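You operate a simulated robot arm through the tools that you are given. There is no shell and no other tool. Be economical: measure what you need, move in short steps, check, and stop when the job is done.

You are at the controls of a simulated robot arm. One attempt, no reset.

TASK
Gauge the yellow and white holes and push the green dowel into the deeper one.
Fine: rod down to the bottom of each; head of the dowel flush; the depth gauge goes back.

Only the result counts: the job must be done as asked and must still hold three seconds after the hand-in. Knocking over, shifting, dropping, spilling or breaking anything else fails it.

THE ROBOT
A 6-joint arm with a two-finger gripper, fixed in place. Base frame: the origin is at the foot of the arm, x ahead of it, y to its left, z up. Lengths are in m, angles in rad, forces in N, time in s.
It reaches about 1.298 m from its shoulder. Its first joint turns from -2.601 to 2.601 rad. Payload 1.57 kg.
Tool frame: the origin (TCP) lies between the finger pads and is the grasp point; the fingertips stand 0.021 m ahead of it; z points along the fingers, y is the line along which they close. Largest opening 0.07 m; the body of the gripper starts 0.05 m behind the TCP.
Orientation is told as [roll, pitch, yaw] about the base's x, y, z axes, in that order, counted from this pose: with the fingers straight down and closing along the base's y, the tool's x points along the base's -x, its y along +y and its z along -z.

THE INTERFACE
- The arm moves only by the tool play_rows. Its argument "increments" is a list of rows, each a list of 2 entries, a list of its own where there are three numbers: the shift along the tool's x, y, z in m, then the turn, a rotation vector about the tool's x, y, z in rad. In form: [[[x, y, z], [ax, ay, az]], ...]. A call has 1 to 20 rows; each row shifts and turns the commanded pose from where the row before left it, along the tool's axes as they then stand. "gripper" is the gripper command, from -1 (fully open) to 1 (shut), values between in proportion, set as the call begins (left out, the last holds). A row lasts 0.2 s, in which the tool goes at most 0.05 m and 0.15 rad; a call with a longer step from one row to the next is refused whole, and so is a gripper value outside its range. A pose out of reach is approached as far as the arm can. The call stops where the force on the tool passes 40 N (or 10 N more than at its start, if that is more) or the arm is blocked; 0.2 s more then pass. The fingers move at their own pace and stop on an object; they squeeze with about 28 N. The grip force told is the motor's: it shows also when the fingers shut on nothing. Time passes only in rows, and 0.2 s behind the last, so rows that do not move let the fingers close. It gives the time, the measured TCP pose, the force on the tool (base axes), the opening and the grip force at its end, in the units of the frame above (readings bear some noise), with the torque about the TCP (base axes, N m) and any sound that the robot's microphone picked up.
- Cameras (640 x 400 px; columns grow to the right, rows downward): "scene" is fixed at [0.2195, 0.4988, 1.4867]; the picture's right is [0.63, 0.78, 0.00], its down [-0.75, 0.61, -0.26] and it looks along [-0.20, 0.16, 0.97] (base axes); focal length 214 px, centre (320, 200). "wrist" rides on the gripper at [0.079, 0.004, -0.081] in the tool frame; the picture's right is [-0.05, 1.00, 0.00], its down [-0.67, -0.04, -0.74] and it looks along [-0.74, -0.04, 0.67] (tool axes); focal length 256 px, centre (320, 200). There is no depth. A picture from a camera that has moved, and an enlarged one, comes with that camera's place and axes in the base frame and with its lens.
- snapshot(camera): a new picture of that camera. The clock stands still meanwhile.
- lift_body(by): slides the trunk up (or, below 0, down) by that many m; the arm rides with it, the base frame stays. It gives what a move gives, with no picture.
- enlarge(camera, box): a new picture of the part [left, top, right, bottom] of that camera's present view, enlarged. The clock stands still meanwhile.
- finish_job(): hands the job in; it is judged then, once.

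Go step by step. Nothing tells you positions but the pictures and the camera data: compare them with the known pose of the tool, close in by small moves and look again before you grip or let go. The budget is 120 turns and 84 pictures, counting those below and the enlarged ones. Unless the task says otherwise, let go and move clear before handing in, and close with one line.

The tools are called after "Call:" as a command line: name --argument value ..., lists and objects as JSON in quotes. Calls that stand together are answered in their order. play_rows: Moves the arm, as the interface text tells. Its arguments: {"type":"object","properties":{"increments":{"type":"array","items":{"type":"array"}},"gripper":{"type":"number"}},"required":["increments"]} The other tools are called the same way: lift_body (by) slides the trunk up or down; snapshot (camera) takes a picture; enlarge (camera, box) takes an enlarged picture of a part of a camera's view; finish_job () hands the job in.

At the start:

```text
t: 0.0
tool_pos: [0.0663, 0.5988, 1.226]
orientation: [0.0, 0.0, -0.001]
contact_force: [0.2, 0.5, 0.0]
moment: [0.0, -0.01, -0.01]
width: 0.0696
grasp_force: 0.0
trunk travel left (down, up): [-0.908, 0.062]
```

scene: 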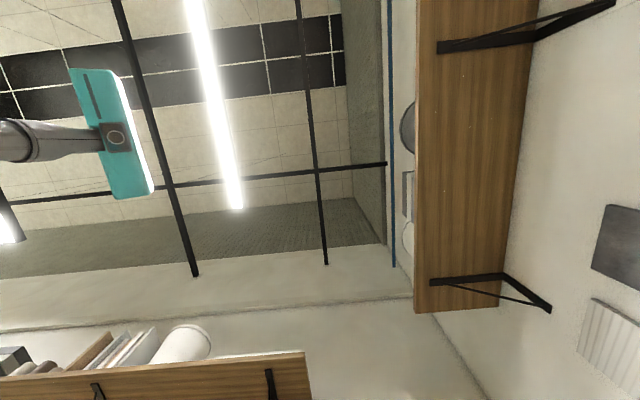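
wrist: 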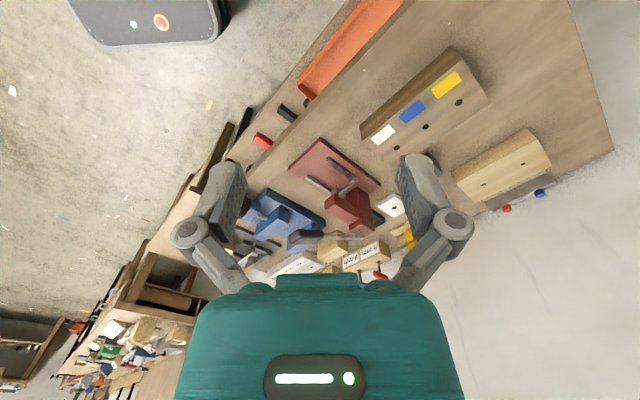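

The scene camera looks up at the ceiling, so the wrist camera is what I have to work with. It shows a bench with a block that has yellow, blue and white marked holes; I'll enlarge the view.

Call:
enlarge --camera "wrist" --box '[220, 0, 620, 250]'

Call:
enlarge --camera "wrist" --box '[220, 150, 460, 300]'

```text
1.60 times, centred on (420, 125) of wrist
camera zoom: at [-0.013, 0.6043, 1.3073], right [0.05, 1.0, 0.0], down [0.67, -0.04, 0.74], along [0.74, -0.04, -0.67], focal length 410 px, centre (160, 320)
```

zoom: 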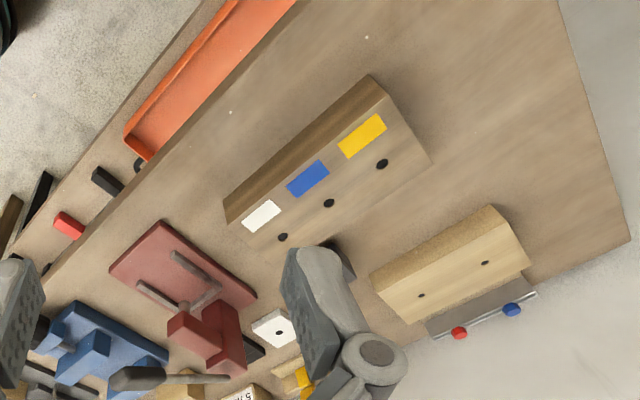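

```text
2.67 times, centred on (340, 225) of wrist
camera zoom: at [-0.013, 0.6043, 1.3073], right [0.05, 1.0, 0.0], down [0.67, -0.04, 0.74], along [0.74, -0.04, -0.67], focal length 683 px, centre (267, 133)
```

zoom: 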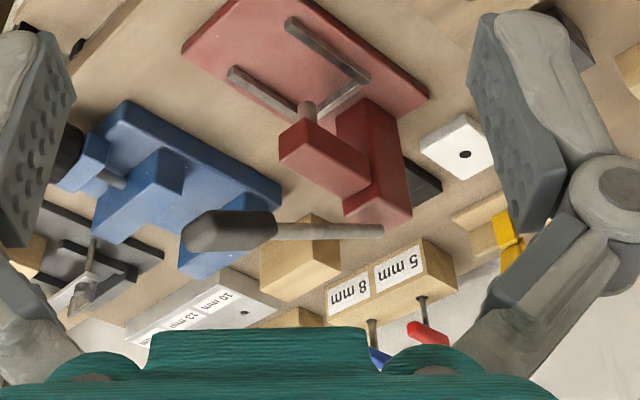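

The bench is rotated relative to the base and starts near x≈0.1. I'll tilt the hand so the camera looks down more steeply, and raise it, to find the green dowel and the gauge.

Call:
play_rows --increments '[[[0, 0, -0.03], [0, 0.14, 0]], [[0, 0, -0.03], [0, 0.14, 0]], [[0, 0, -0.03], [0, 0.14, 0]], [[0, 0, -0.03], [0, 0.14, 0]]]'

Call:
snapshot --camera "wrist"

```text
t: 1.0
tool_pos: [0.0903, 0.5985, 1.2545]
orientation: [0.001, 0.564, 0.003]
contact_force: [-0.4, 0.4, -0.4]
moment: [-0.02, 0.03, 0.03]
width: 0.0698
grasp_force: 0.1
out of reach, approached as far as the arm can: row 1, 2, 3, 4
trunk travel left (down, up): [-0.908, 0.062]
```

```text
79 pictures are left
camera wrist: at [0.0675, 0.6036, 1.366], right [0.04, 1.0, -0.03], down [0.96, -0.04, 0.27], along [0.27, -0.04, -0.96], focal length 256 px, centre (320, 200)
```

wrist: 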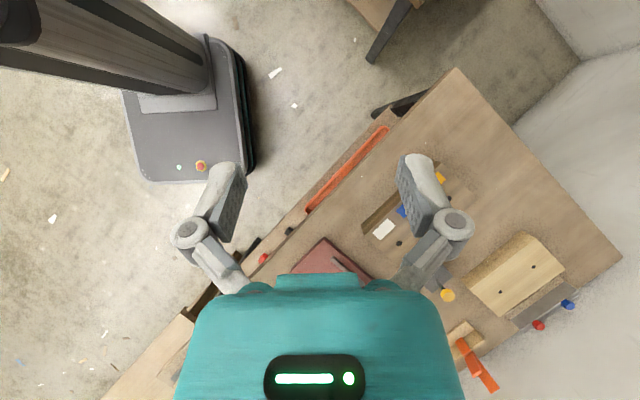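

The bench lies ahead of the hand. I'll move forward in base +x with the same tilt and look again.

Call:
play_rows --increments '[[[-0.034, 0, -0.021], [0, 0, 0]], [[-0.034, 0, -0.021], [0, 0, 0]], [[-0.034, 0, -0.021], [0, 0, 0]], [[-0.034, 0, -0.021], [0, 0, 0]], [[-0.034, 0, -0.021], [0, 0, 0]]]'

Call:
snapshot --camera "wrist"

```text
t: 2.2
tool_pos: [0.2912, 0.5989, 1.2556]
orientation: [-0.001, 0.559, 0.0]
contact_force: [0.2, -0.4, 1.1]
moment: [0.01, -0.02, 0.02]
width: 0.0701
grasp_force: 0.2
trunk travel left (down, up): [-0.908, 0.062]
```

```text
78 pictures are left
camera wrist: at [0.2676, 0.6039, 1.3652], right [0.04, 1.0, -0.03], down [0.96, -0.03, 0.28], along [0.28, -0.04, -0.96], focal length 256 px, centre (320, 200)
```

wrist: 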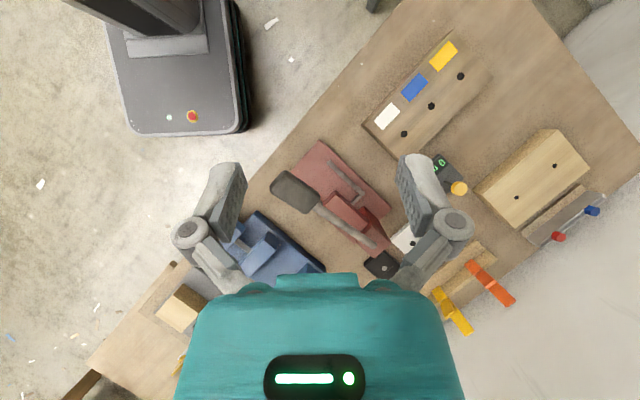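

I can see a gauge-like item with a green display near the block. I'll move on over the bench to find the dowel.

Call:
play_rows --increments '[[[-0.034, 0.03, -0.021], [0, 0, 0]], [[-0.034, 0.03, -0.021], [0, 0, 0]], [[-0.034, 0.03, -0.021], [0, 0, 0]], [[-0.034, 0.03, -0.021], [0, 0, 0]], [[-0.034, 0.03, -0.021], [0, 0, 0]]]'

Call:
snapshot --camera "wrist"

```text
t: 3.4
tool_pos: [0.4912, 0.7507, 1.2551]
orientation: [-0.003, 0.56, 0.0]
contact_force: [0.8, 0.4, 0.5]
moment: [-0.02, -0.02, -0.01]
width: 0.07
grasp_force: 0.1
out of reach, approached as far as the arm can: row 4
trunk travel left (down, up): [-0.908, 0.062]
```

```text
77 pictures are left
camera wrist: at [0.4685, 0.7556, 1.3648], right [0.04, 1.0, -0.03], down [0.96, -0.03, 0.28], along [0.28, -0.04, -0.96], focal length 256 px, centre (320, 200)
```

wrist: 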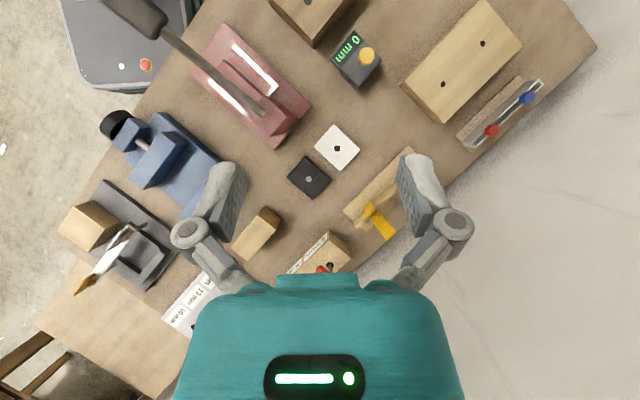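

I haven't found the green dowel yet. I'll look closely here before going elsewhere.

Call:
enlarge --camera "wrist" --box '[20, 130, 260, 350]'

Call:
enlarge --camera "wrist" --box '[240, 0, 560, 280]'

```text
1.82 times, centred on (140, 240) of wrist
camera zoom: at [0.4685, 0.7556, 1.3648], right [0.04, 1.0, -0.03], down [0.96, -0.03, 0.28], along [0.28, -0.04, -0.96], focal length 465 px, centre (647, 127)
```

zoom: 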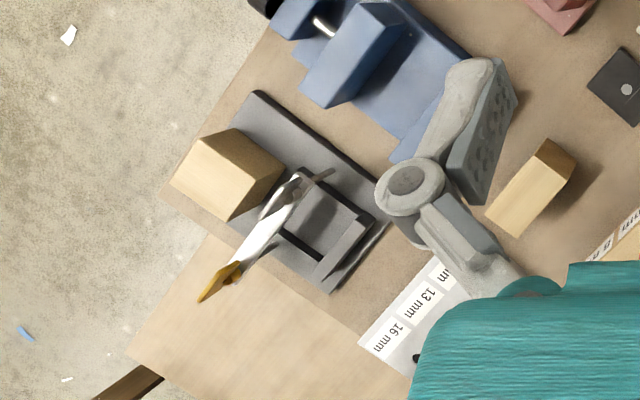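

```text
1.43 times, centred on (400, 140) of wrist
camera zoom: at [0.4685, 0.7556, 1.3648], right [0.04, 1.0, -0.03], down [0.96, -0.03, 0.28], along [0.28, -0.04, -0.96], focal length 366 px, centre (206, 286)
```

zoom: 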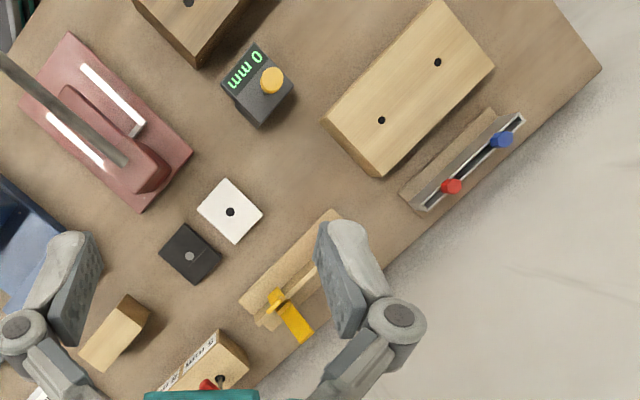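

The gauge reads "0 mm" and has a yellow knob. I'll go back to look at the lower front ledge for the dowel.

Call:
play_rows --increments '[[[0.038, -0.025, 0.024], [0, 0, 0]], [[0.038, -0.025, 0.024], [0, 0, 0]], [[0.038, -0.025, 0.024], [0, 0, 0]], [[0.038, -0.025, 0.024], [0, 0, 0]], [[0.038, -0.025, 0.024], [0, -0.05, 0]], [[0.038, -0.025, 0.024], [0, -0.05, 0]], [[0.038, -0.025, 0.024], [0, -0.1, 0]], [[0.038, -0.025, 0.024], [0, -0.1, 0]], [[0.038, -0.025, 0.024], [0, -0.1, 0]]]'

Call:
snapshot --camera "wrist"

```text
refused: row 1 steps farther than a row can; nothing moved
```

```text
74 pictures are left
camera wrist: at [0.4685, 0.7556, 1.3648], right [0.04, 1.0, -0.03], down [0.96, -0.03, 0.28], along [0.28, -0.04, -0.96], focal length 256 px, centre (320, 200)
```

wrist: 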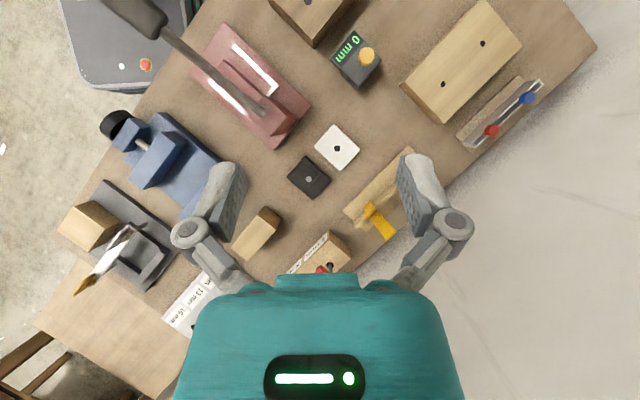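

The step was too long and was refused; I'll retry with shorter rows.

Call:
play_rows --increments '[[[0.034, -0.02, 0.021], [0, 0, 0]], [[0.034, -0.02, 0.021], [0, 0, 0]], [[0.034, -0.02, 0.021], [0, 0, 0]], [[0.034, -0.02, 0.021], [0, 0, 0]], [[0.034, -0.02, 0.021], [0, -0.05, 0]], [[0.034, -0.02, 0.021], [0, -0.05, 0]], [[0.034, -0.02, 0.018], [0, -0.1, 0]], [[0.034, -0.02, 0.015], [0, -0.1, 0]], [[0.034, -0.02, 0.01], [0, -0.1, 0]]]'

Call:
snapshot --camera "wrist"

```text
t: 5.4
tool_pos: [0.1384, 0.5676, 1.2294]
orientation: [0.0, 0.156, -0.001]
contact_force: [0.0, 0.5, 0.0]
moment: [0.02, -0.02, 0.0]
width: 0.0699
grasp_force: 0.0
out of reach, approached as far as the arm can: row 5, 7, 9
trunk travel left (down, up): [-0.908, 0.062]
```

```text
73 pictures are left
camera wrist: at [0.0732, 0.5729, 1.3214], right [0.05, 1.0, -0.01], down [0.77, -0.04, 0.63], along [0.63, -0.04, -0.78], focal length 256 px, centre (320, 200)
```

wrist: 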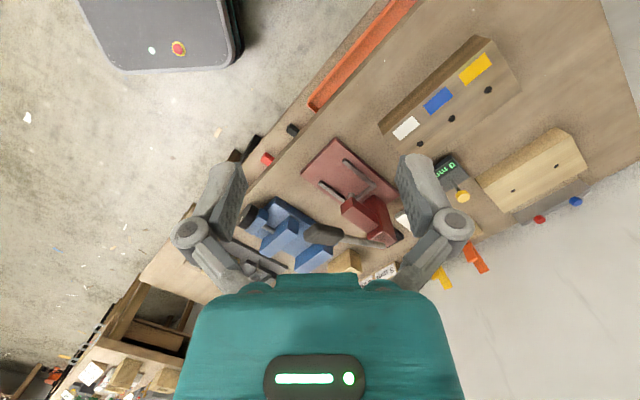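

Call:
enlarge --camera "wrist" --box '[220, 0, 440, 180]'

Call:
enlarge --camera "wrist" --box '[380, 20, 620, 220]'

```text
2.22 times, centred on (330, 90) of wrist
camera zoom: at [0.0732, 0.5729, 1.3214], right [0.05, 1.0, -0.01], down [0.77, -0.04, 0.63], along [0.63, -0.04, -0.78], focal length 569 px, centre (298, 444)
```

zoom: 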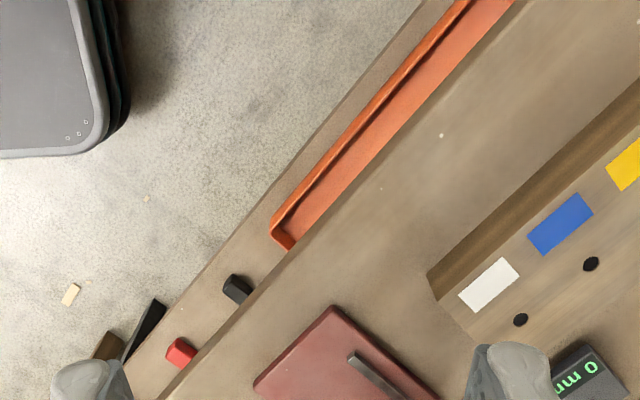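

```text
2.00 times, centred on (500, 120) of wrist
camera zoom: at [0.0732, 0.5729, 1.3214], right [0.05, 1.0, -0.01], down [0.77, -0.04, 0.63], along [0.63, -0.04, -0.78], focal length 512 px, centre (-40, 360)
```

zoom: 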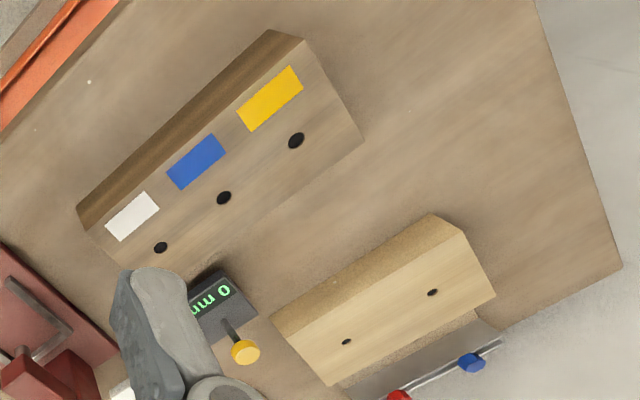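

Bench top is z≈0.855, with its front edge along x+y≈0.80 (turned 45°). A lower shelf at z≈0.65 carries an orange tray. I'll turn the hand to face the bench squarely, lower the trunk and look under.

Call:
play_rows --increments '[[[0.04, 0, 0], [0, -0.078, 0]], [[0.04, 0, 0], [0, -0.078, 0]], [[0.04, 0, 0], [0, 0, 0]], [[0, 0, 0], [0, 0, -0.13]], [[0, 0, 0], [0, 0, -0.13]], [[0, 0, 0], [0, 0, -0.13]], [[0, 0, 0], [0, 0, -0.13]], [[0, 0, 0], [0, 0, -0.13]], [[0, 0, 0], [0, 0, -0.135]]]'

Call:
lift_body --by -0.25

Call:
snapshot --camera "wrist"

```text
t: 7.4
tool_pos: [0.02, 0.5696, 1.2266]
orientation: [0.002, 0.003, 0.788]
contact_force: [0.7, 0.2, 0.5]
moment: [0.0, 0.02, -0.01]
width: 0.07
grasp_force: 0.1
out of reach, approached as far as the arm can: row 1, 2
trunk travel left (down, up): [-0.908, 0.062]
```

```text
t: 10.0
tool_pos: [0.0205, 0.5697, 0.9754]
orientation: [0.003, 0.003, 0.787]
contact_force: [0.3, 0.2, -0.6]
moment: [-0.01, -0.01, 0.02]
width: 0.0699
grasp_force: 0.0
trunk travel left (down, up): [-0.658, 0.312]
```

```text
70 pictures are left
camera wrist: at [-0.0382, 0.5172, 1.0576], right [-0.67, 0.74, 0.0], down [0.5, 0.45, 0.74], along [0.55, 0.5, -0.67], focal length 256 px, centre (320, 200)
```

wrist: 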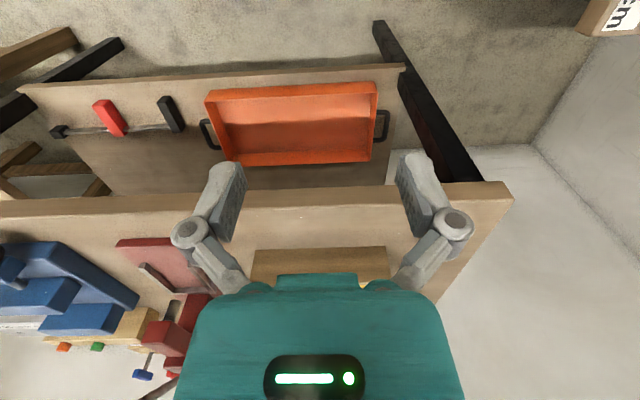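

The tray is empty, but at the lower left I can see small orange and green ends on a wooden block. I'll enlarge that.

Call:
enlarge --camera "wrist" --box '[0, 230, 200, 400]'

```text
2.35 times, centred on (100, 315) of wrist
camera zoom: at [-0.0382, 0.5172, 1.0576], right [-0.67, 0.74, 0.0], down [0.5, 0.45, 0.74], along [0.55, 0.5, -0.67], focal length 602 px, centre (838, -71)
```

zoom: 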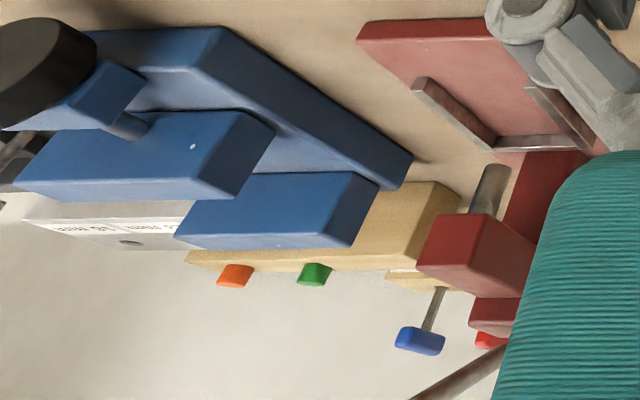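

The green dowel (next to an orange one) stands in a wooden block behind the blue vise, roughly at (0.7, 0.6). I'll raise the trunk and approach high, clear of the upright screwdriver at about (0.34, 0.54), z≈1.04.

Call:
lift_body --by 0.2

Call:
play_rows --increments '[[[-0.03, -0.03, 0], [0, 0, 0]], [[-0.03, -0.03, 0], [0, 0, 0]], [[-0.03, -0.03, 0], [0, 0, 0]], [[-0.03, -0.03, 0], [0, 0, 0]], [[-0.03, -0.03, 0], [0, 0, 0]], [[-0.03, -0.03, 0], [0, 0, 0]], [[-0.03, -0.03, 0], [0, 0, 0]], [[-0.03, -0.03, 0], [0, 0, 0]], [[-0.03, -0.03, 0], [0, 0, 0]], [[0, 0, 0], [0, 0.14, 0]], [[0, 0, 0], [0, 0.14, 0]], [[0, 0, 0], [0, 0.14, 0]], [[0, 0, 0], [0, 0.14, 0]]]'

Call:
snapshot --camera "wrist"

```text
t: 12.2
tool_pos: [0.0197, 0.5704, 1.1761]
orientation: [0.004, 0.002, 0.787]
contact_force: [-0.5, 0.7, -0.2]
moment: [0.01, 0.02, 0.01]
width: 0.0698
grasp_force: 0.0
trunk travel left (down, up): [-0.858, 0.112]
```

```text
t: 14.9
tool_pos: [0.4005, 0.571, 1.1961]
orientation: [0.011, 0.453, 0.787]
contact_force: [-0.8, 0.2, 0.2]
moment: [0.03, 0.0, -0.05]
width: 0.07
grasp_force: 0.0
out of reach, approached as far as the arm can: row 10, 11, 12, 13
trunk travel left (down, up): [-0.858, 0.112]
```

```text
68 pictures are left
camera wrist: at [0.3726, 0.548, 1.3029], right [-0.67, 0.74, -0.01], down [0.68, 0.62, 0.38], along [0.29, 0.24, -0.93], focal length 256 px, centre (320, 200)
```

wrist: 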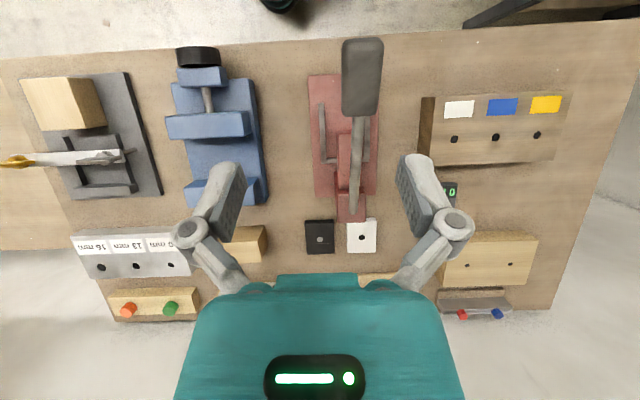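

Clear overview now. Green dowel is at about (0.86, 0.587), top z≈0.90; the gauge knob is at about (0.376, 0.815, 0.95). I'll level the hand and move above the gauge.

Call:
play_rows --increments '[[[0, 0, 0], [0, -0.15, 0]], [[0, 0, 0], [0, -0.15, 0]], [[0, 0, 0], [0, -0.15, 0]], [[-0.031, 0.038, 0], [0, 0, 0]], [[-0.031, 0.038, 0], [0, 0, 0]], [[-0.031, 0.038, 0], [0, 0, 0]], [[-0.031, 0.038, 0], [0, 0, 0]], [[-0.031, 0.038, 0], [0, 0, 0]]]'

Call:
snapshot --camera "wrist"

```text
t: 16.8
tool_pos: [0.3764, 0.8164, 1.1765]
orientation: [0.009, 0.004, 0.78]
contact_force: [0.7, -0.1, 0.5]
moment: [0.01, 0.0, 0.0]
width: 0.07
grasp_force: 0.1
out of reach, approached as far as the arm can: row 1, 2, 6
trunk travel left (down, up): [-0.858, 0.112]
```

```text
67 pictures are left
camera wrist: at [0.3188, 0.7638, 1.2571], right [-0.66, 0.75, 0.01], down [0.51, 0.44, 0.74], along [0.55, 0.5, -0.67], focal length 256 px, centre (320, 200)
```

wrist: 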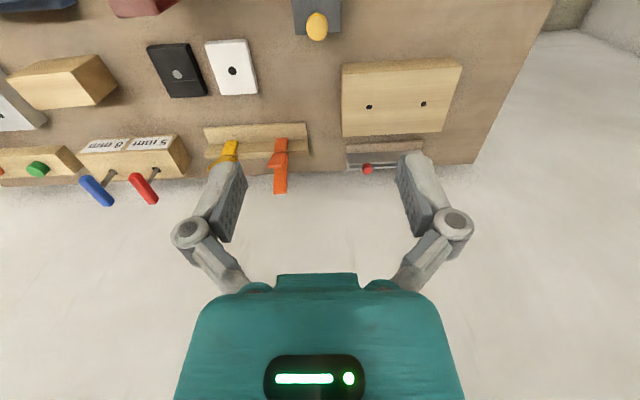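

The knob is straight below the hand. I'll back off and go lower to see how the gauge is built.

Call:
play_rows --increments '[[[0.04, 0, 0.03], [0, 0, 0]], [[0.04, 0, 0.03], [0, 0, 0]], [[0.04, 0, 0.03], [0, 0, 0]]]'

Call:
enlarge --camera "wrist" --box '[200, 0, 440, 150]'

Call:
snapshot --camera "wrist"

```text
t: 17.6
tool_pos: [0.2907, 0.7289, 1.1776]
orientation: [0.011, 0.003, 0.781]
contact_force: [0.5, -0.4, 0.5]
moment: [-0.02, -0.01, 0.03]
width: 0.0701
grasp_force: 0.1
out of reach, approached as far as the arm can: row 1, 2, 3
trunk travel left (down, up): [-0.858, 0.112]
```

```text
2.67 times, centred on (320, 75) of wrist
camera zoom: at [0.2325, 0.6761, 1.2579], right [-0.67, 0.75, 0.01], down [0.5, 0.44, 0.74], along [0.55, 0.5, -0.67], focal length 683 px, centre (320, 533)
```

zoom: 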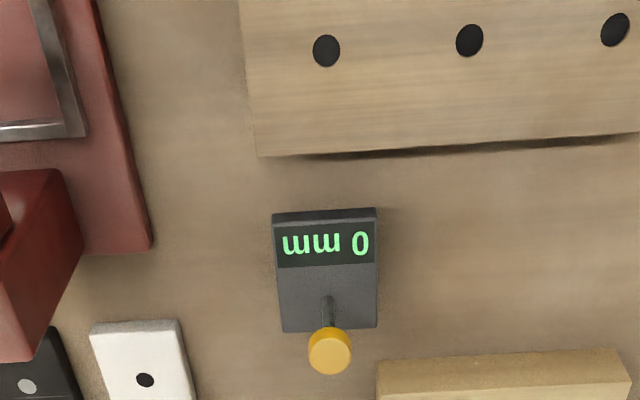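

```text
65 pictures are left
camera wrist: at [0.2325, 0.6761, 1.2579], right [-0.67, 0.75, 0.01], down [0.5, 0.44, 0.74], along [0.55, 0.5, -0.67], focal length 256 px, centre (320, 200)
```

wrist: 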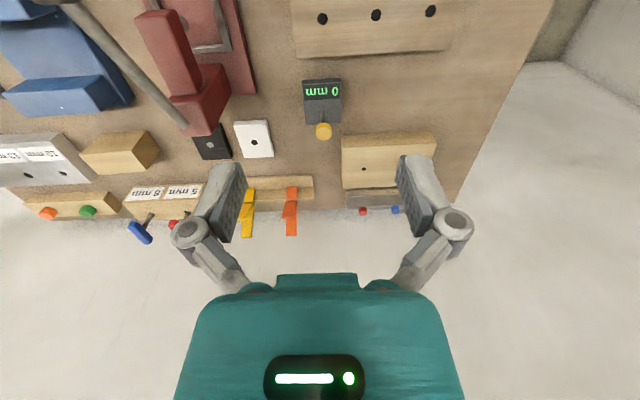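

I understand the gauge: a body with a knobbed rod that slides down through it. Lowering is limited for the arm here, so I'll use the trunk for height.

Call:
lift_body --by -0.1

Call:
enlarge --camera "wrist" --box '[220, 0, 540, 200]'

```text
t: 18.9
tool_pos: [0.2913, 0.7301, 1.077]
orientation: [0.01, 0.001, 0.782]
contact_force: [0.0, 0.3, -0.4]
moment: [-0.01, 0.0, 0.03]
width: 0.07
grasp_force: 0.0
trunk travel left (down, up): [-0.758, 0.212]
```

```text
2.00 times, centred on (380, 100) of wrist
camera zoom: at [0.233, 0.6771, 1.1577], right [-0.67, 0.75, 0.01], down [0.5, 0.44, 0.74], along [0.55, 0.5, -0.67], focal length 512 px, centre (200, 400)
```

zoom: 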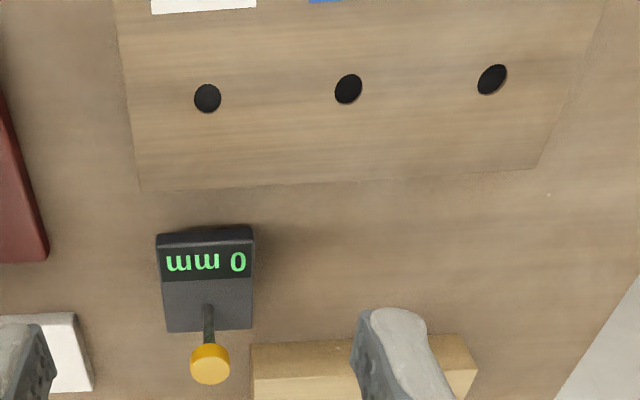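

Gauge body is about 55×62 mm, top z≈0.90, with the knob at (0.377, 0.816), top z≈0.946, so about 34 mm of rod stroke. The holes on the block top (z≈0.91) are white ≈(0.288, 0.733) and yellow ≈(0.201, 0.820). I'll carry the gauge by its knob; first I go above it.

Call:
play_rows --increments '[[[-0.04, 0, 0], [0, 0, 0]], [[-0.04, 0, 0], [0, 0, 0]], [[-0.041, 0, 0], [0, 0, 0]]]'

Call:
lift_body --by -0.06

Call:
snapshot --camera "wrist"

```text
t: 19.7
tool_pos: [0.3794, 0.8177, 1.0772]
orientation: [0.01, 0.004, 0.783]
contact_force: [-0.5, -0.2, 0.5]
moment: [-0.04, -0.01, -0.03]
width: 0.0699
grasp_force: 0.1
trunk travel left (down, up): [-0.758, 0.212]
```

```text
t: 20.7
tool_pos: [0.3776, 0.8154, 1.0158]
orientation: [0.01, 0.001, 0.781]
contact_force: [-0.7, -0.9, 0.2]
moment: [-0.01, 0.03, 0.02]
width: 0.0702
grasp_force: 0.0
trunk travel left (down, up): [-0.698, 0.272]
```

```text
63 pictures are left
camera wrist: at [0.3199, 0.7627, 1.0976], right [-0.67, 0.75, 0.01], down [0.5, 0.44, 0.74], along [0.55, 0.5, -0.67], focal length 256 px, centre (320, 200)
```

wrist: 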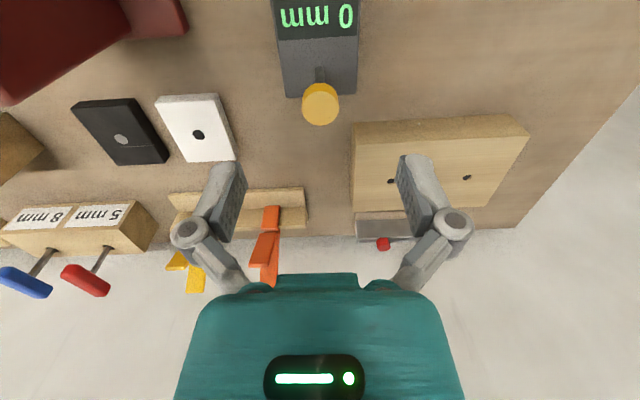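

The knob lines up with the finger axis. I'll level the small tilt and lower until the fingertips are just below the knob.

Call:
play_rows --increments '[[[0, 0, 0], [0.007, 0.007, 0]], [[0, 0, 0.03], [0, 0, 0]], [[0, 0, 0.027], [0, 0, 0]]]'

Call:
snapshot --camera "wrist"

```text
t: 21.5
tool_pos: [0.3776, 0.8158, 1.0165]
orientation: [0.003, 0.009, 0.783]
contact_force: [-0.8, 0.2, -0.5]
moment: [-0.01, -0.06, 0.0]
width: 0.0699
grasp_force: 0.2
out of reach, approached as far as the arm can: row 2, 3
trunk travel left (down, up): [-0.698, 0.272]
```

```text
62 pictures are left
camera wrist: at [0.3198, 0.7636, 1.0981], right [-0.67, 0.75, 0.0], down [0.5, 0.45, 0.74], along [0.55, 0.49, -0.67], focal length 256 px, centre (320, 200)
```

wrist: 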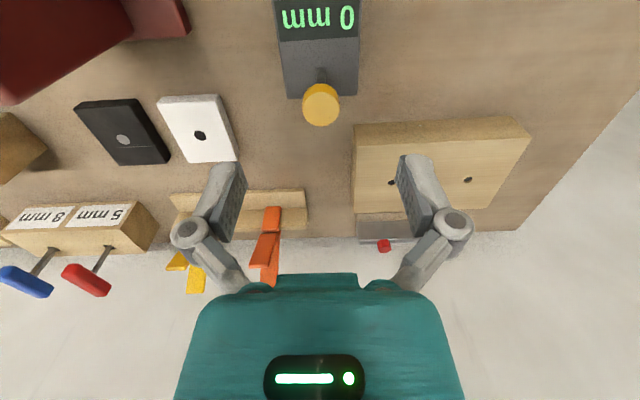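

The arm is at the bottom of its own vertical range, so I'll raise the arm and lower the trunk instead to regain working room.

Call:
play_rows --increments '[[[0, 0, -0.04], [0, -0.006, 0]], [[0, 0, -0.04], [0, 0, 0]], [[0, 0, -0.04], [0, 0, 0]]]'

Call:
lift_body --by -0.12

```text
t: 22.3
tool_pos: [0.3783, 0.8163, 1.0159]
orientation: [0.003, 0.003, 0.781]
contact_force: [0.7, 0.8, 0.3]
moment: [-0.02, -0.03, 0.01]
width: 0.0701
grasp_force: 0.1
out of reach, approached as far as the arm can: row 1, 2, 3
trunk travel left (down, up): [-0.698, 0.272]
```

```text
t: 23.5
tool_pos: [0.3773, 0.8152, 0.9092]
orientation: [0.004, 0.003, 0.779]
contact_force: [0.2, 1.0, 27.5]
moment: [-0.08, 0.1, -0.01]
width: 0.0702
grasp_force: 0.1
trunk travel left (down, up): [-0.588, 0.382]
stopped: the force on the tool passed its limit at 81 N (the readings are from after the stop); the commanded pose is now the measured one
```

The arm can't move vertically itself, only the trunk does, and my independent lift ran into something. I'll lift off by a little and inspect.

Call:
lift_body --by 0.02

Call:
snapshot --camera "wrist"

```text
t: 24.2
tool_pos: [0.3776, 0.817, 0.9267]
orientation: [0.003, 0.004, 0.783]
contact_force: [-0.6, 0.5, -0.4]
moment: [0.0, -0.01, -0.02]
width: 0.07
grasp_force: 0.0
trunk travel left (down, up): [-0.608, 0.362]
```

```text
61 pictures are left
camera wrist: at [0.3194, 0.7644, 1.0074], right [-0.67, 0.75, 0.0], down [0.5, 0.44, 0.74], along [0.55, 0.5, -0.67], focal length 256 px, centre (320, 200)
```

wrist: 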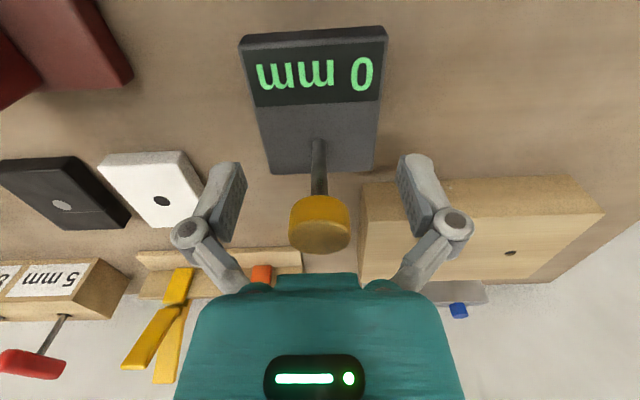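

The gauge looks unmoved; the palm had just touched the knob top at z≈0.957. I'll raise so the fingertips end just under the knob, then close on it.

Call:
lift_body --by 0.026

Call:
play_rows --increments '[[[0, 0, 0], [0, 0, 0]], [[0, 0, 0], [0, 0, 0]], [[0, 0, 0], [0, 0, 0]], [[0, 0, 0], [0, 0, 0]], [[0, 0, 0], [0, 0, 0]]]' --gripper 1

Call:
snapshot --camera "wrist"

```text
t: 24.9
tool_pos: [0.3782, 0.8173, 0.9526]
orientation: [0.003, 0.003, 0.782]
contact_force: [0.6, -0.2, -1.0]
moment: [-0.04, 0.02, 0.01]
width: 0.0699
grasp_force: 0.1
trunk travel left (down, up): [-0.634, 0.336]
```

```text
t: 26.1
tool_pos: [0.3786, 0.8162, 0.9524]
orientation: [0.003, 0.003, 0.782]
contact_force: [-0.7, 0.1, 3.9]
moment: [-0.02, 0.0, 0.02]
width: 0.0199
grasp_force: 28.0
trunk travel left (down, up): [-0.634, 0.336]
```

```text
60 pictures are left
camera wrist: at [0.3193, 0.7643, 1.0337], right [-0.67, 0.75, 0.0], down [0.5, 0.44, 0.74], along [0.55, 0.5, -0.67], focal length 256 px, centre (320, 200)
```

wrist: 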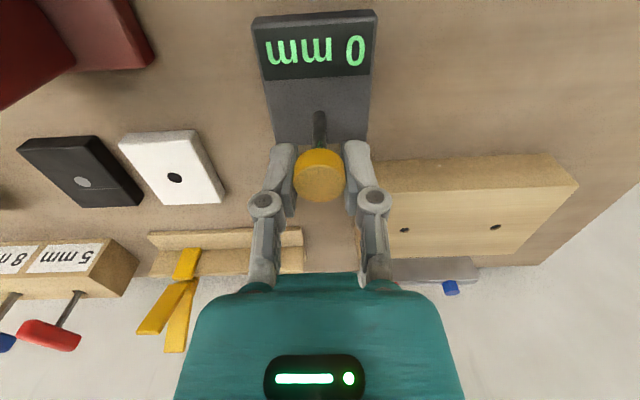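

The knob is gripped (20 mm across). I note the gauge's home at TCP (0.378, 0.8165). Now lift a little and check whether the body comes along.

Call:
lift_body --by 0.03

Call:
snapshot --camera "wrist"

```text
t: 26.9
tool_pos: [0.3782, 0.8161, 0.9829]
orientation: [0.002, 0.003, 0.78]
contact_force: [-0.3, -0.4, -2.0]
moment: [-0.01, -0.05, 0.0]
width: 0.0201
grasp_force: 27.9
trunk travel left (down, up): [-0.664, 0.306]
```

```text
59 pictures are left
camera wrist: at [0.3195, 0.7647, 1.0632], right [-0.67, 0.75, 0.0], down [0.5, 0.44, 0.74], along [0.55, 0.5, -0.67], focal length 256 px, centre (320, 200)
```

wrist: 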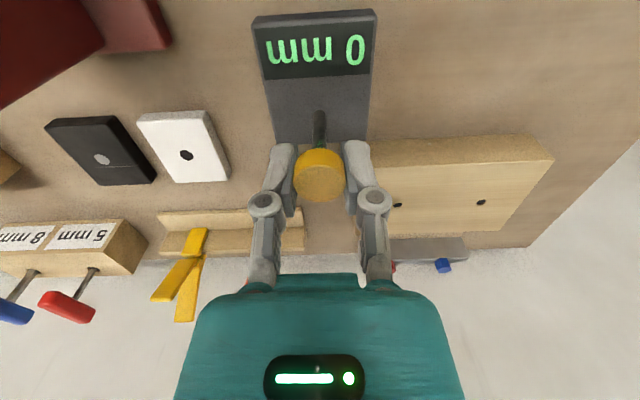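

The body hangs on the knob and comes along. I'll lift clear of the block and move back over its white hole region to measure the holes.

Call:
lift_body --by 0.07

Call:
play_rows --increments '[[[0.04, 0, 0], [0, 0, 0]], [[0.04, 0, 0], [0, 0, 0]], [[0.04, 0, 0], [0, 0, 0]]]'

Call:
snapshot --camera "wrist"

```text
t: 27.9
tool_pos: [0.3787, 0.8169, 1.0524]
orientation: [0.003, 0.004, 0.782]
contact_force: [0.5, 0.7, -1.8]
moment: [0.01, -0.01, 0.0]
width: 0.0198
grasp_force: 28.3
trunk travel left (down, up): [-0.734, 0.236]
```

```text
t: 28.8
tool_pos: [0.293, 0.7322, 1.053]
orientation: [0.004, 0.004, 0.78]
contact_force: [-0.7, 0.5, -1.2]
moment: [0.04, 0.0, 0.0]
width: 0.0198
grasp_force: 28.0
trunk travel left (down, up): [-0.734, 0.236]
```

```text
58 pictures are left
camera wrist: at [0.2339, 0.6792, 1.1335], right [-0.67, 0.75, 0.0], down [0.5, 0.44, 0.74], along [0.55, 0.5, -0.67], focal length 256 px, centre (320, 200)
```

wrist: 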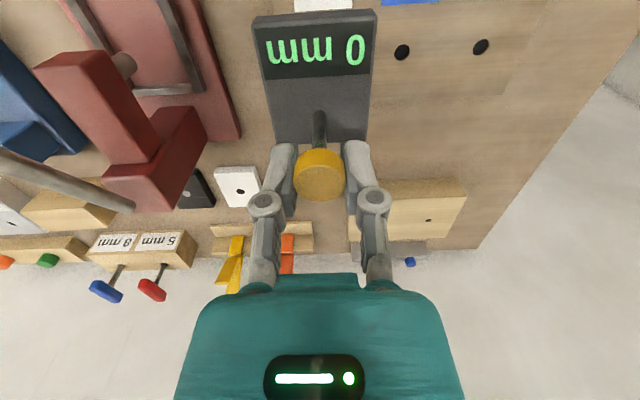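

Call:
enlarge --camera "wrist" --box '[360, 0, 520, 100]'

Call:
play_rows --increments '[[[0.04, 0, 0], [0, 0, 0]], [[0.04, 0, 0], [0, 0, 0]]]'

Call:
snapshot --camera "wrist"

```text
4.00 times, centred on (440, 50) of wrist
camera zoom: at [0.2339, 0.6792, 1.1335], right [-0.67, 0.75, 0.0], down [0.5, 0.44, 0.74], along [0.55, 0.5, -0.67], focal length 1024 px, centre (-160, 800)
```

zoom: 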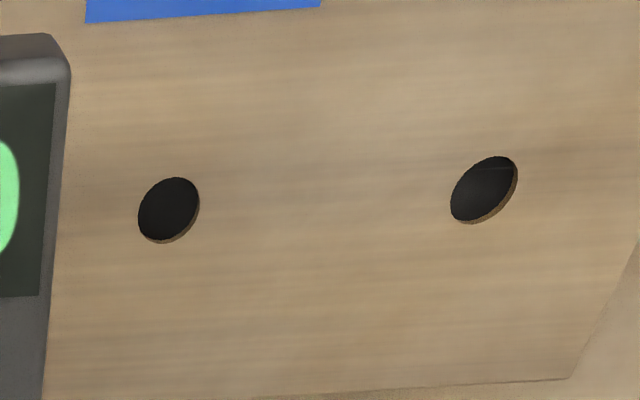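

```text
t: 29.4
tool_pos: [0.2361, 0.6741, 1.0521]
orientation: [0.004, 0.001, 0.783]
contact_force: [-0.2, -0.7, -1.9]
moment: [0.03, -0.04, -0.02]
width: 0.0202
grasp_force: 27.7
trunk travel left (down, up): [-0.734, 0.236]
```

```text
56 pictures are left
camera wrist: at [0.1766, 0.623, 1.1337], right [-0.67, 0.75, 0.0], down [0.5, 0.44, 0.74], along [0.55, 0.5, -0.67], focal length 256 px, centre (320, 200)
```

wrist: 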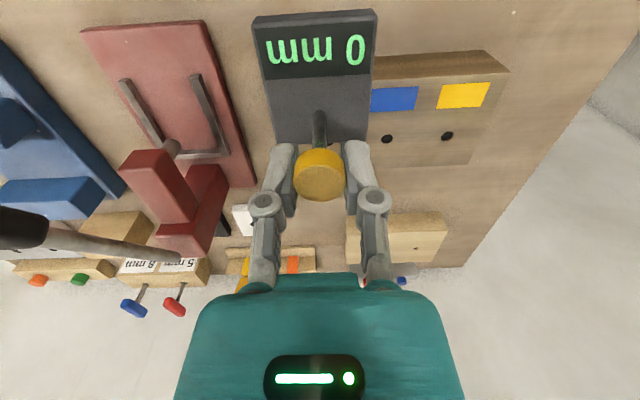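

Block top is z≈0.910, and the white hole sits about (+3.4, +4.3) mm in tool x,y from my previous stop. I'll check the knob's exact seat in the fingers.

Call:
enlarge --camera "wrist" --box '[240, 100, 400, 220]'

```text
3.33 times, centred on (320, 160) of wrist
camera zoom: at [0.1766, 0.623, 1.1337], right [-0.67, 0.75, 0.0], down [0.5, 0.44, 0.74], along [0.55, 0.5, -0.67], focal length 853 px, centre (320, 333)
```

zoom: 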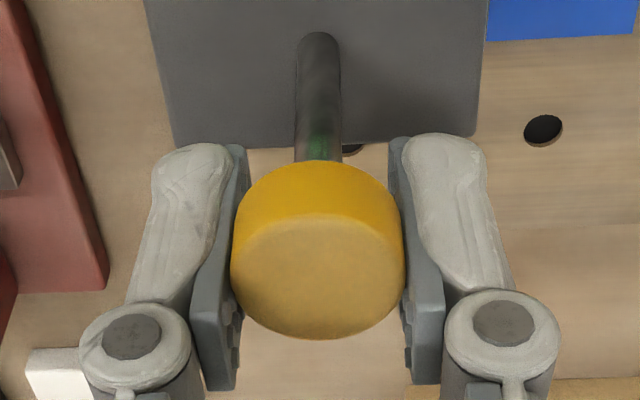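

The rod sits about 5 mm toward tool +x in the fingers. I'll move over the white hole with that correction and lower to just above the block.

Call:
play_rows --increments '[[[-0.04, 0.002, 0], [0, 0, 0]], [[-0.041, 0.0025, 0], [0, 0, 0]], [[0, 0, 0], [0, 0, 0]]]'

Call:
lift_body --by -0.038

Call:
snapshot --camera "wrist"

```text
t: 30.1
tool_pos: [0.2919, 0.7366, 1.0519]
orientation: [0.004, 0.004, 0.78]
contact_force: [0.4, 1.3, -1.9]
moment: [-0.02, -0.01, 0.02]
width: 0.02
grasp_force: 28.3
trunk travel left (down, up): [-0.734, 0.236]
```

```text
t: 31.0
tool_pos: [0.291, 0.7363, 1.0152]
orientation: [0.002, 0.004, 0.782]
contact_force: [-0.4, -0.1, -2.0]
moment: [0.02, -0.01, 0.03]
width: 0.0202
grasp_force: 28.1
trunk travel left (down, up): [-0.696, 0.274]
```

```text
54 pictures are left
camera wrist: at [0.2319, 0.6842, 1.0954], right [-0.67, 0.75, 0.0], down [0.5, 0.44, 0.74], along [0.55, 0.5, -0.67], focal length 256 px, centre (320, 200)
```

wrist: 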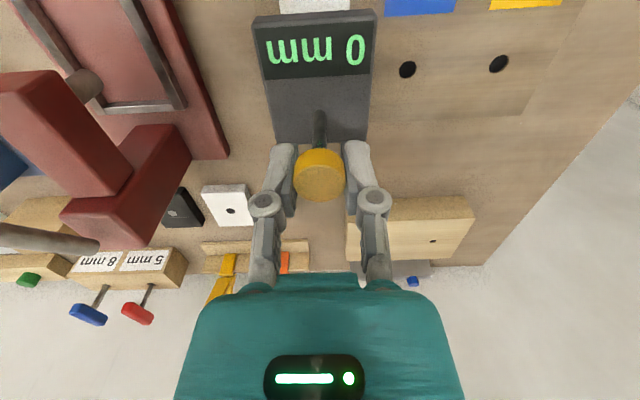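

The estimate agrees within about 1 mm. Lowering onto the block and then pressing the rod.

Call:
lift_body --by -0.012

Call:
enlarge --camera "wrist" --box '[240, 0, 400, 200]'

```text
t: 31.6
tool_pos: [0.2902, 0.7372, 1.0028]
orientation: [0.004, 0.004, 0.782]
contact_force: [0.7, 0.2, -0.2]
moment: [0.02, -0.02, -0.03]
width: 0.0201
grasp_force: 27.8
trunk travel left (down, up): [-0.684, 0.286]
```

```text
2.00 times, centred on (320, 100) of wrist
camera zoom: at [0.2319, 0.6843, 1.0834], right [-0.67, 0.75, 0.0], down [0.5, 0.44, 0.74], along [0.55, 0.5, -0.67], focal length 512 px, centre (320, 400)
```

zoom: 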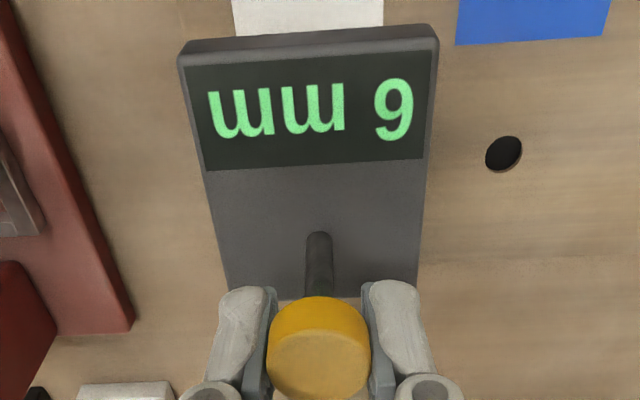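

The display reads 6 mm (upside down in view), so the rod is entering the white hole. Pressing further in small steps.

Call:
lift_body --by -0.012

Call:
enlarge --camera "wrist" --box '[240, 0, 400, 200]'

```text
t: 32.2
tool_pos: [0.2908, 0.7368, 0.9896]
orientation: [0.002, 0.003, 0.783]
contact_force: [-0.5, 0.2, 0.3]
moment: [-0.02, 0.02, -0.01]
width: 0.0204
grasp_force: 28.1
trunk travel left (down, up): [-0.672, 0.298]
```

```text
2.00 times, centred on (320, 100) of wrist
camera zoom: at [0.2319, 0.6843, 1.0714], right [-0.67, 0.75, 0.0], down [0.5, 0.44, 0.74], along [0.55, 0.5, -0.67], focal length 512 px, centre (320, 400)
```

zoom: 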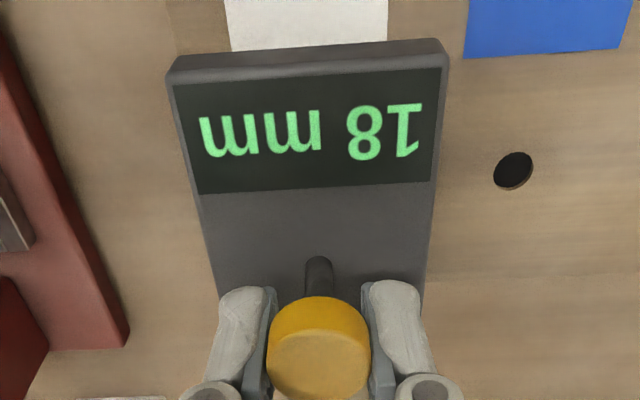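

18 mm and still free. Continue.

Call:
lift_body --by -0.008

Call:
enlarge --camera "wrist" --box '[240, 0, 400, 200]'

```text
t: 32.7
tool_pos: [0.2911, 0.7367, 0.9827]
orientation: [0.003, 0.003, 0.783]
contact_force: [0.3, 0.5, 2.4]
moment: [-0.01, 0.0, 0.03]
width: 0.0201
grasp_force: 27.5
trunk travel left (down, up): [-0.664, 0.306]
```

```text
2.00 times, centred on (320, 100) of wrist
camera zoom: at [0.2319, 0.6841, 1.0635], right [-0.67, 0.75, 0.0], down [0.5, 0.44, 0.74], along [0.55, 0.5, -0.67], focal length 512 px, centre (320, 400)
```

zoom: 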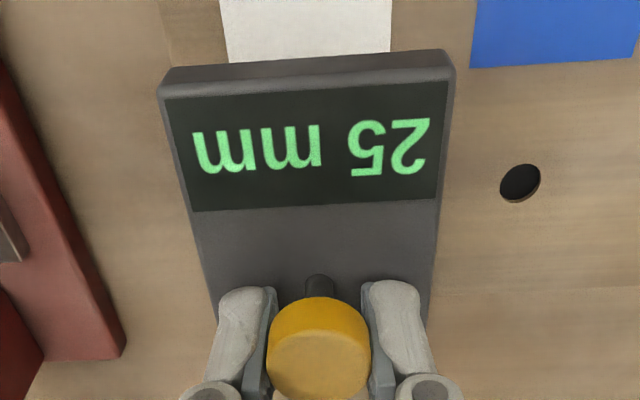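

25 mm with the first upward force. Pressing slightly more to confirm it has bottomed.

Call:
lift_body --by -0.003

Call:
enlarge --camera "wrist" --box '[240, 0, 400, 200]'

```text
t: 33.3
tool_pos: [0.2896, 0.7342, 0.9814]
orientation: [0.004, 0.001, 0.783]
contact_force: [0.4, 1.0, 19.2]
moment: [-0.04, 0.04, 0.01]
width: 0.0198
grasp_force: 27.3
trunk travel left (down, up): [-0.661, 0.309]
```

```text
2.00 times, centred on (320, 100) of wrist
camera zoom: at [0.2314, 0.683, 1.0616], right [-0.67, 0.75, 0.0], down [0.5, 0.44, 0.74], along [0.55, 0.5, -0.67], focal length 512 px, centre (320, 400)
```

zoom: 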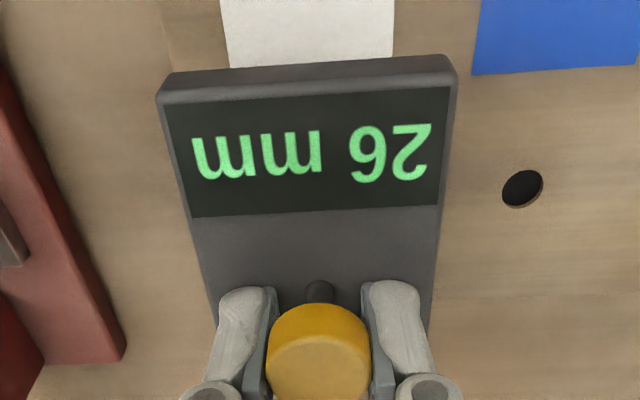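

White bottoms at 26 mm (19 N). I'll lift out and move 122.6 mm along the block to the yellow hole; a deeper reading there will also confirm that the fingers weren't what stopped it.

Call:
lift_body --by 0.062

Call:
play_rows --increments '[[[0, 0.041, 0], [0, 0, 0]], [[0, 0.041, 0], [0, 0, 0]], [[0.0005, 0.0408, 0], [0, 0, 0]], [[0, 0, 0], [0, 0, 0]]]'

Call:
snapshot --camera "wrist"

```text
t: 34.3
tool_pos: [0.2908, 0.7366, 1.0422]
orientation: [0.005, 0.005, 0.782]
contact_force: [0.3, 0.7, -2.1]
moment: [-0.02, -0.01, -0.02]
width: 0.02
grasp_force: 28.0
trunk travel left (down, up): [-0.723, 0.247]
```

```text
t: 35.3
tool_pos: [0.203, 0.8246, 1.041]
orientation: [0.004, 0.002, 0.781]
contact_force: [0.3, 0.0, -2.1]
moment: [0.02, -0.04, 0.02]
width: 0.0201
grasp_force: 27.7
trunk travel left (down, up): [-0.723, 0.247]
```

```text
49 pictures are left
camera wrist: at [0.1442, 0.7718, 1.1223], right [-0.66, 0.75, 0.0], down [0.5, 0.44, 0.74], along [0.55, 0.5, -0.67], focal length 256 px, centre (320, 200)
```

wrist: 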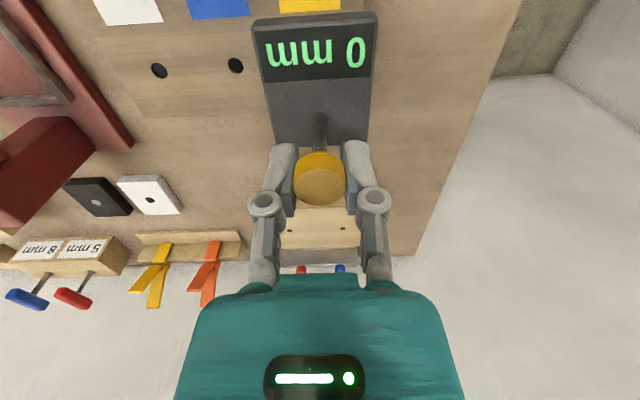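

Nearly aligned with yellow; a 1 mm correction, then lower and look.

Call:
play_rows --increments '[[[0.0, -0.001, 0], [0, 0, 0]]]'

Call:
lift_body --by -0.038

Call:
enlarge --camera "wrist" --box '[160, 0, 400, 200]'

```text
t: 35.7
tool_pos: [0.2047, 0.8233, 1.0413]
orientation: [0.003, 0.003, 0.781]
contact_force: [0.3, 0.4, -2.6]
moment: [0.01, 0.01, 0.0]
width: 0.0198
grasp_force: 28.0
trunk travel left (down, up): [-0.723, 0.247]
```

```text
t: 36.5
tool_pos: [0.2041, 0.823, 1.0027]
orientation: [0.005, 0.002, 0.778]
contact_force: [1.2, -0.1, 9.8]
moment: [0.08, -0.09, -0.03]
width: 0.0201
grasp_force: 28.4
trunk travel left (down, up): [-0.685, 0.285]
```

```text
2.00 times, centred on (280, 100) of wrist
camera zoom: at [0.1454, 0.77, 1.0851], right [-0.67, 0.75, 0.0], down [0.5, 0.44, 0.74], along [0.55, 0.5, -0.67], focal length 512 px, centre (400, 400)
```

zoom: 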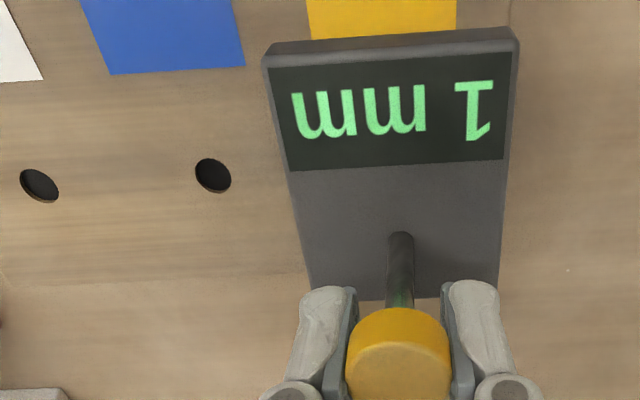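

The rod is on the rim (1 mm, 10 N). Compared with the white pose, yellow is off by about 2 mm; lift, correct and retry.

Call:
lift_body --by 0.015

Call:
play_rows --increments '[[[-0.001, -0.0022, 0], [0, 0, 0]], [[0, 0, 0], [0, 0, 0]]]'

Call:
lift_body --by -0.015

Call:
enlarge --camera "wrist" --box '[160, 0, 400, 200]'

```text
t: 37.1
tool_pos: [0.2052, 0.8224, 1.0176]
orientation: [0.001, 0.004, 0.784]
contact_force: [0.1, 0.2, -1.5]
moment: [0.0, -0.01, 0.01]
width: 0.0197
grasp_force: 28.3
trunk travel left (down, up): [-0.7, 0.27]
```

```text
t: 37.7
tool_pos: [0.2067, 0.822, 1.0193]
orientation: [0.004, 0.003, 0.783]
contact_force: [0.2, 0.2, -0.7]
moment: [0.01, -0.01, -0.04]
width: 0.0196
grasp_force: 28.2
trunk travel left (down, up): [-0.7, 0.27]
```

```text
t: 38.4
tool_pos: [0.2052, 0.8213, 1.0034]
orientation: [0.005, 0.003, 0.781]
contact_force: [0.8, 0.7, 5.4]
moment: [0.14, -0.03, -0.01]
width: 0.02
grasp_force: 27.7
trunk travel left (down, up): [-0.685, 0.285]
```

```text
2.00 times, centred on (280, 100) of wrist
camera zoom: at [0.1474, 0.7698, 1.0847], right [-0.67, 0.75, 0.0], down [0.5, 0.44, 0.74], along [0.55, 0.5, -0.67], focal length 512 px, centre (400, 400)
```

zoom: 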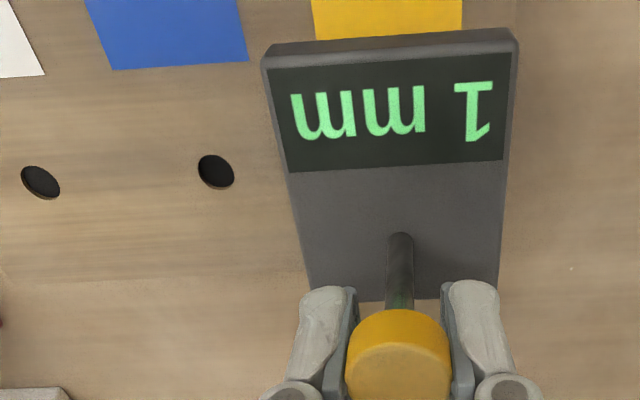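

Still 1 mm although it looks aligned as for white; the knob may have slipped in the fingers. I'll lift clear and compare the grip.

Call:
lift_body --by 0.035

Call:
enlarge --camera "wrist" --box '[240, 100, 400, 220]'

Call:
enlarge --camera "wrist" --box '[120, 0, 400, 175]'

```text
t: 39.1
tool_pos: [0.2062, 0.8231, 1.0383]
orientation: [0.005, 0.004, 0.781]
contact_force: [-0.1, -0.1, -2.0]
moment: [0.01, 0.01, 0.0]
width: 0.0197
grasp_force: 27.7
trunk travel left (down, up): [-0.72, 0.25]
```

```text
3.33 times, centred on (320, 160) of wrist
camera zoom: at [0.1474, 0.7703, 1.1192], right [-0.67, 0.75, 0.0], down [0.5, 0.44, 0.74], along [0.55, 0.5, -0.67], focal length 853 px, centre (320, 333)
```

zoom: 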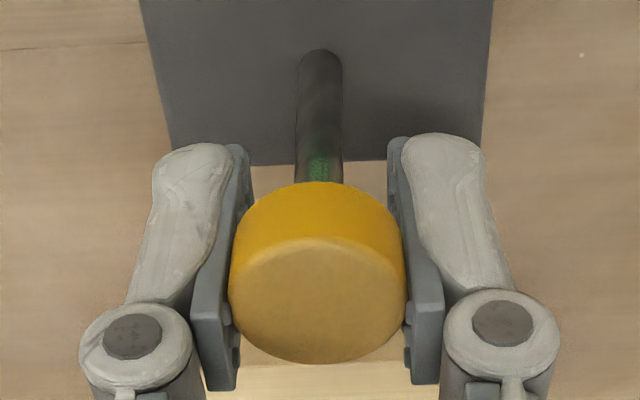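

```text
2.29 times, centred on (260, 88) of wrist
camera zoom: at [0.1474, 0.7703, 1.1192], right [-0.67, 0.75, 0.0], down [0.5, 0.44, 0.74], along [0.55, 0.5, -0.67], focal length 585 px, centre (457, 457)
```

zoom: 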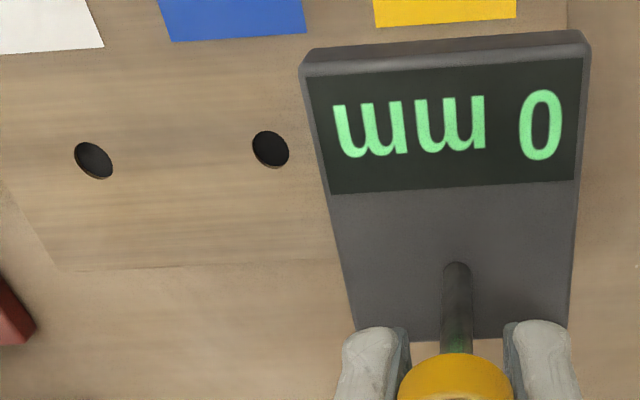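

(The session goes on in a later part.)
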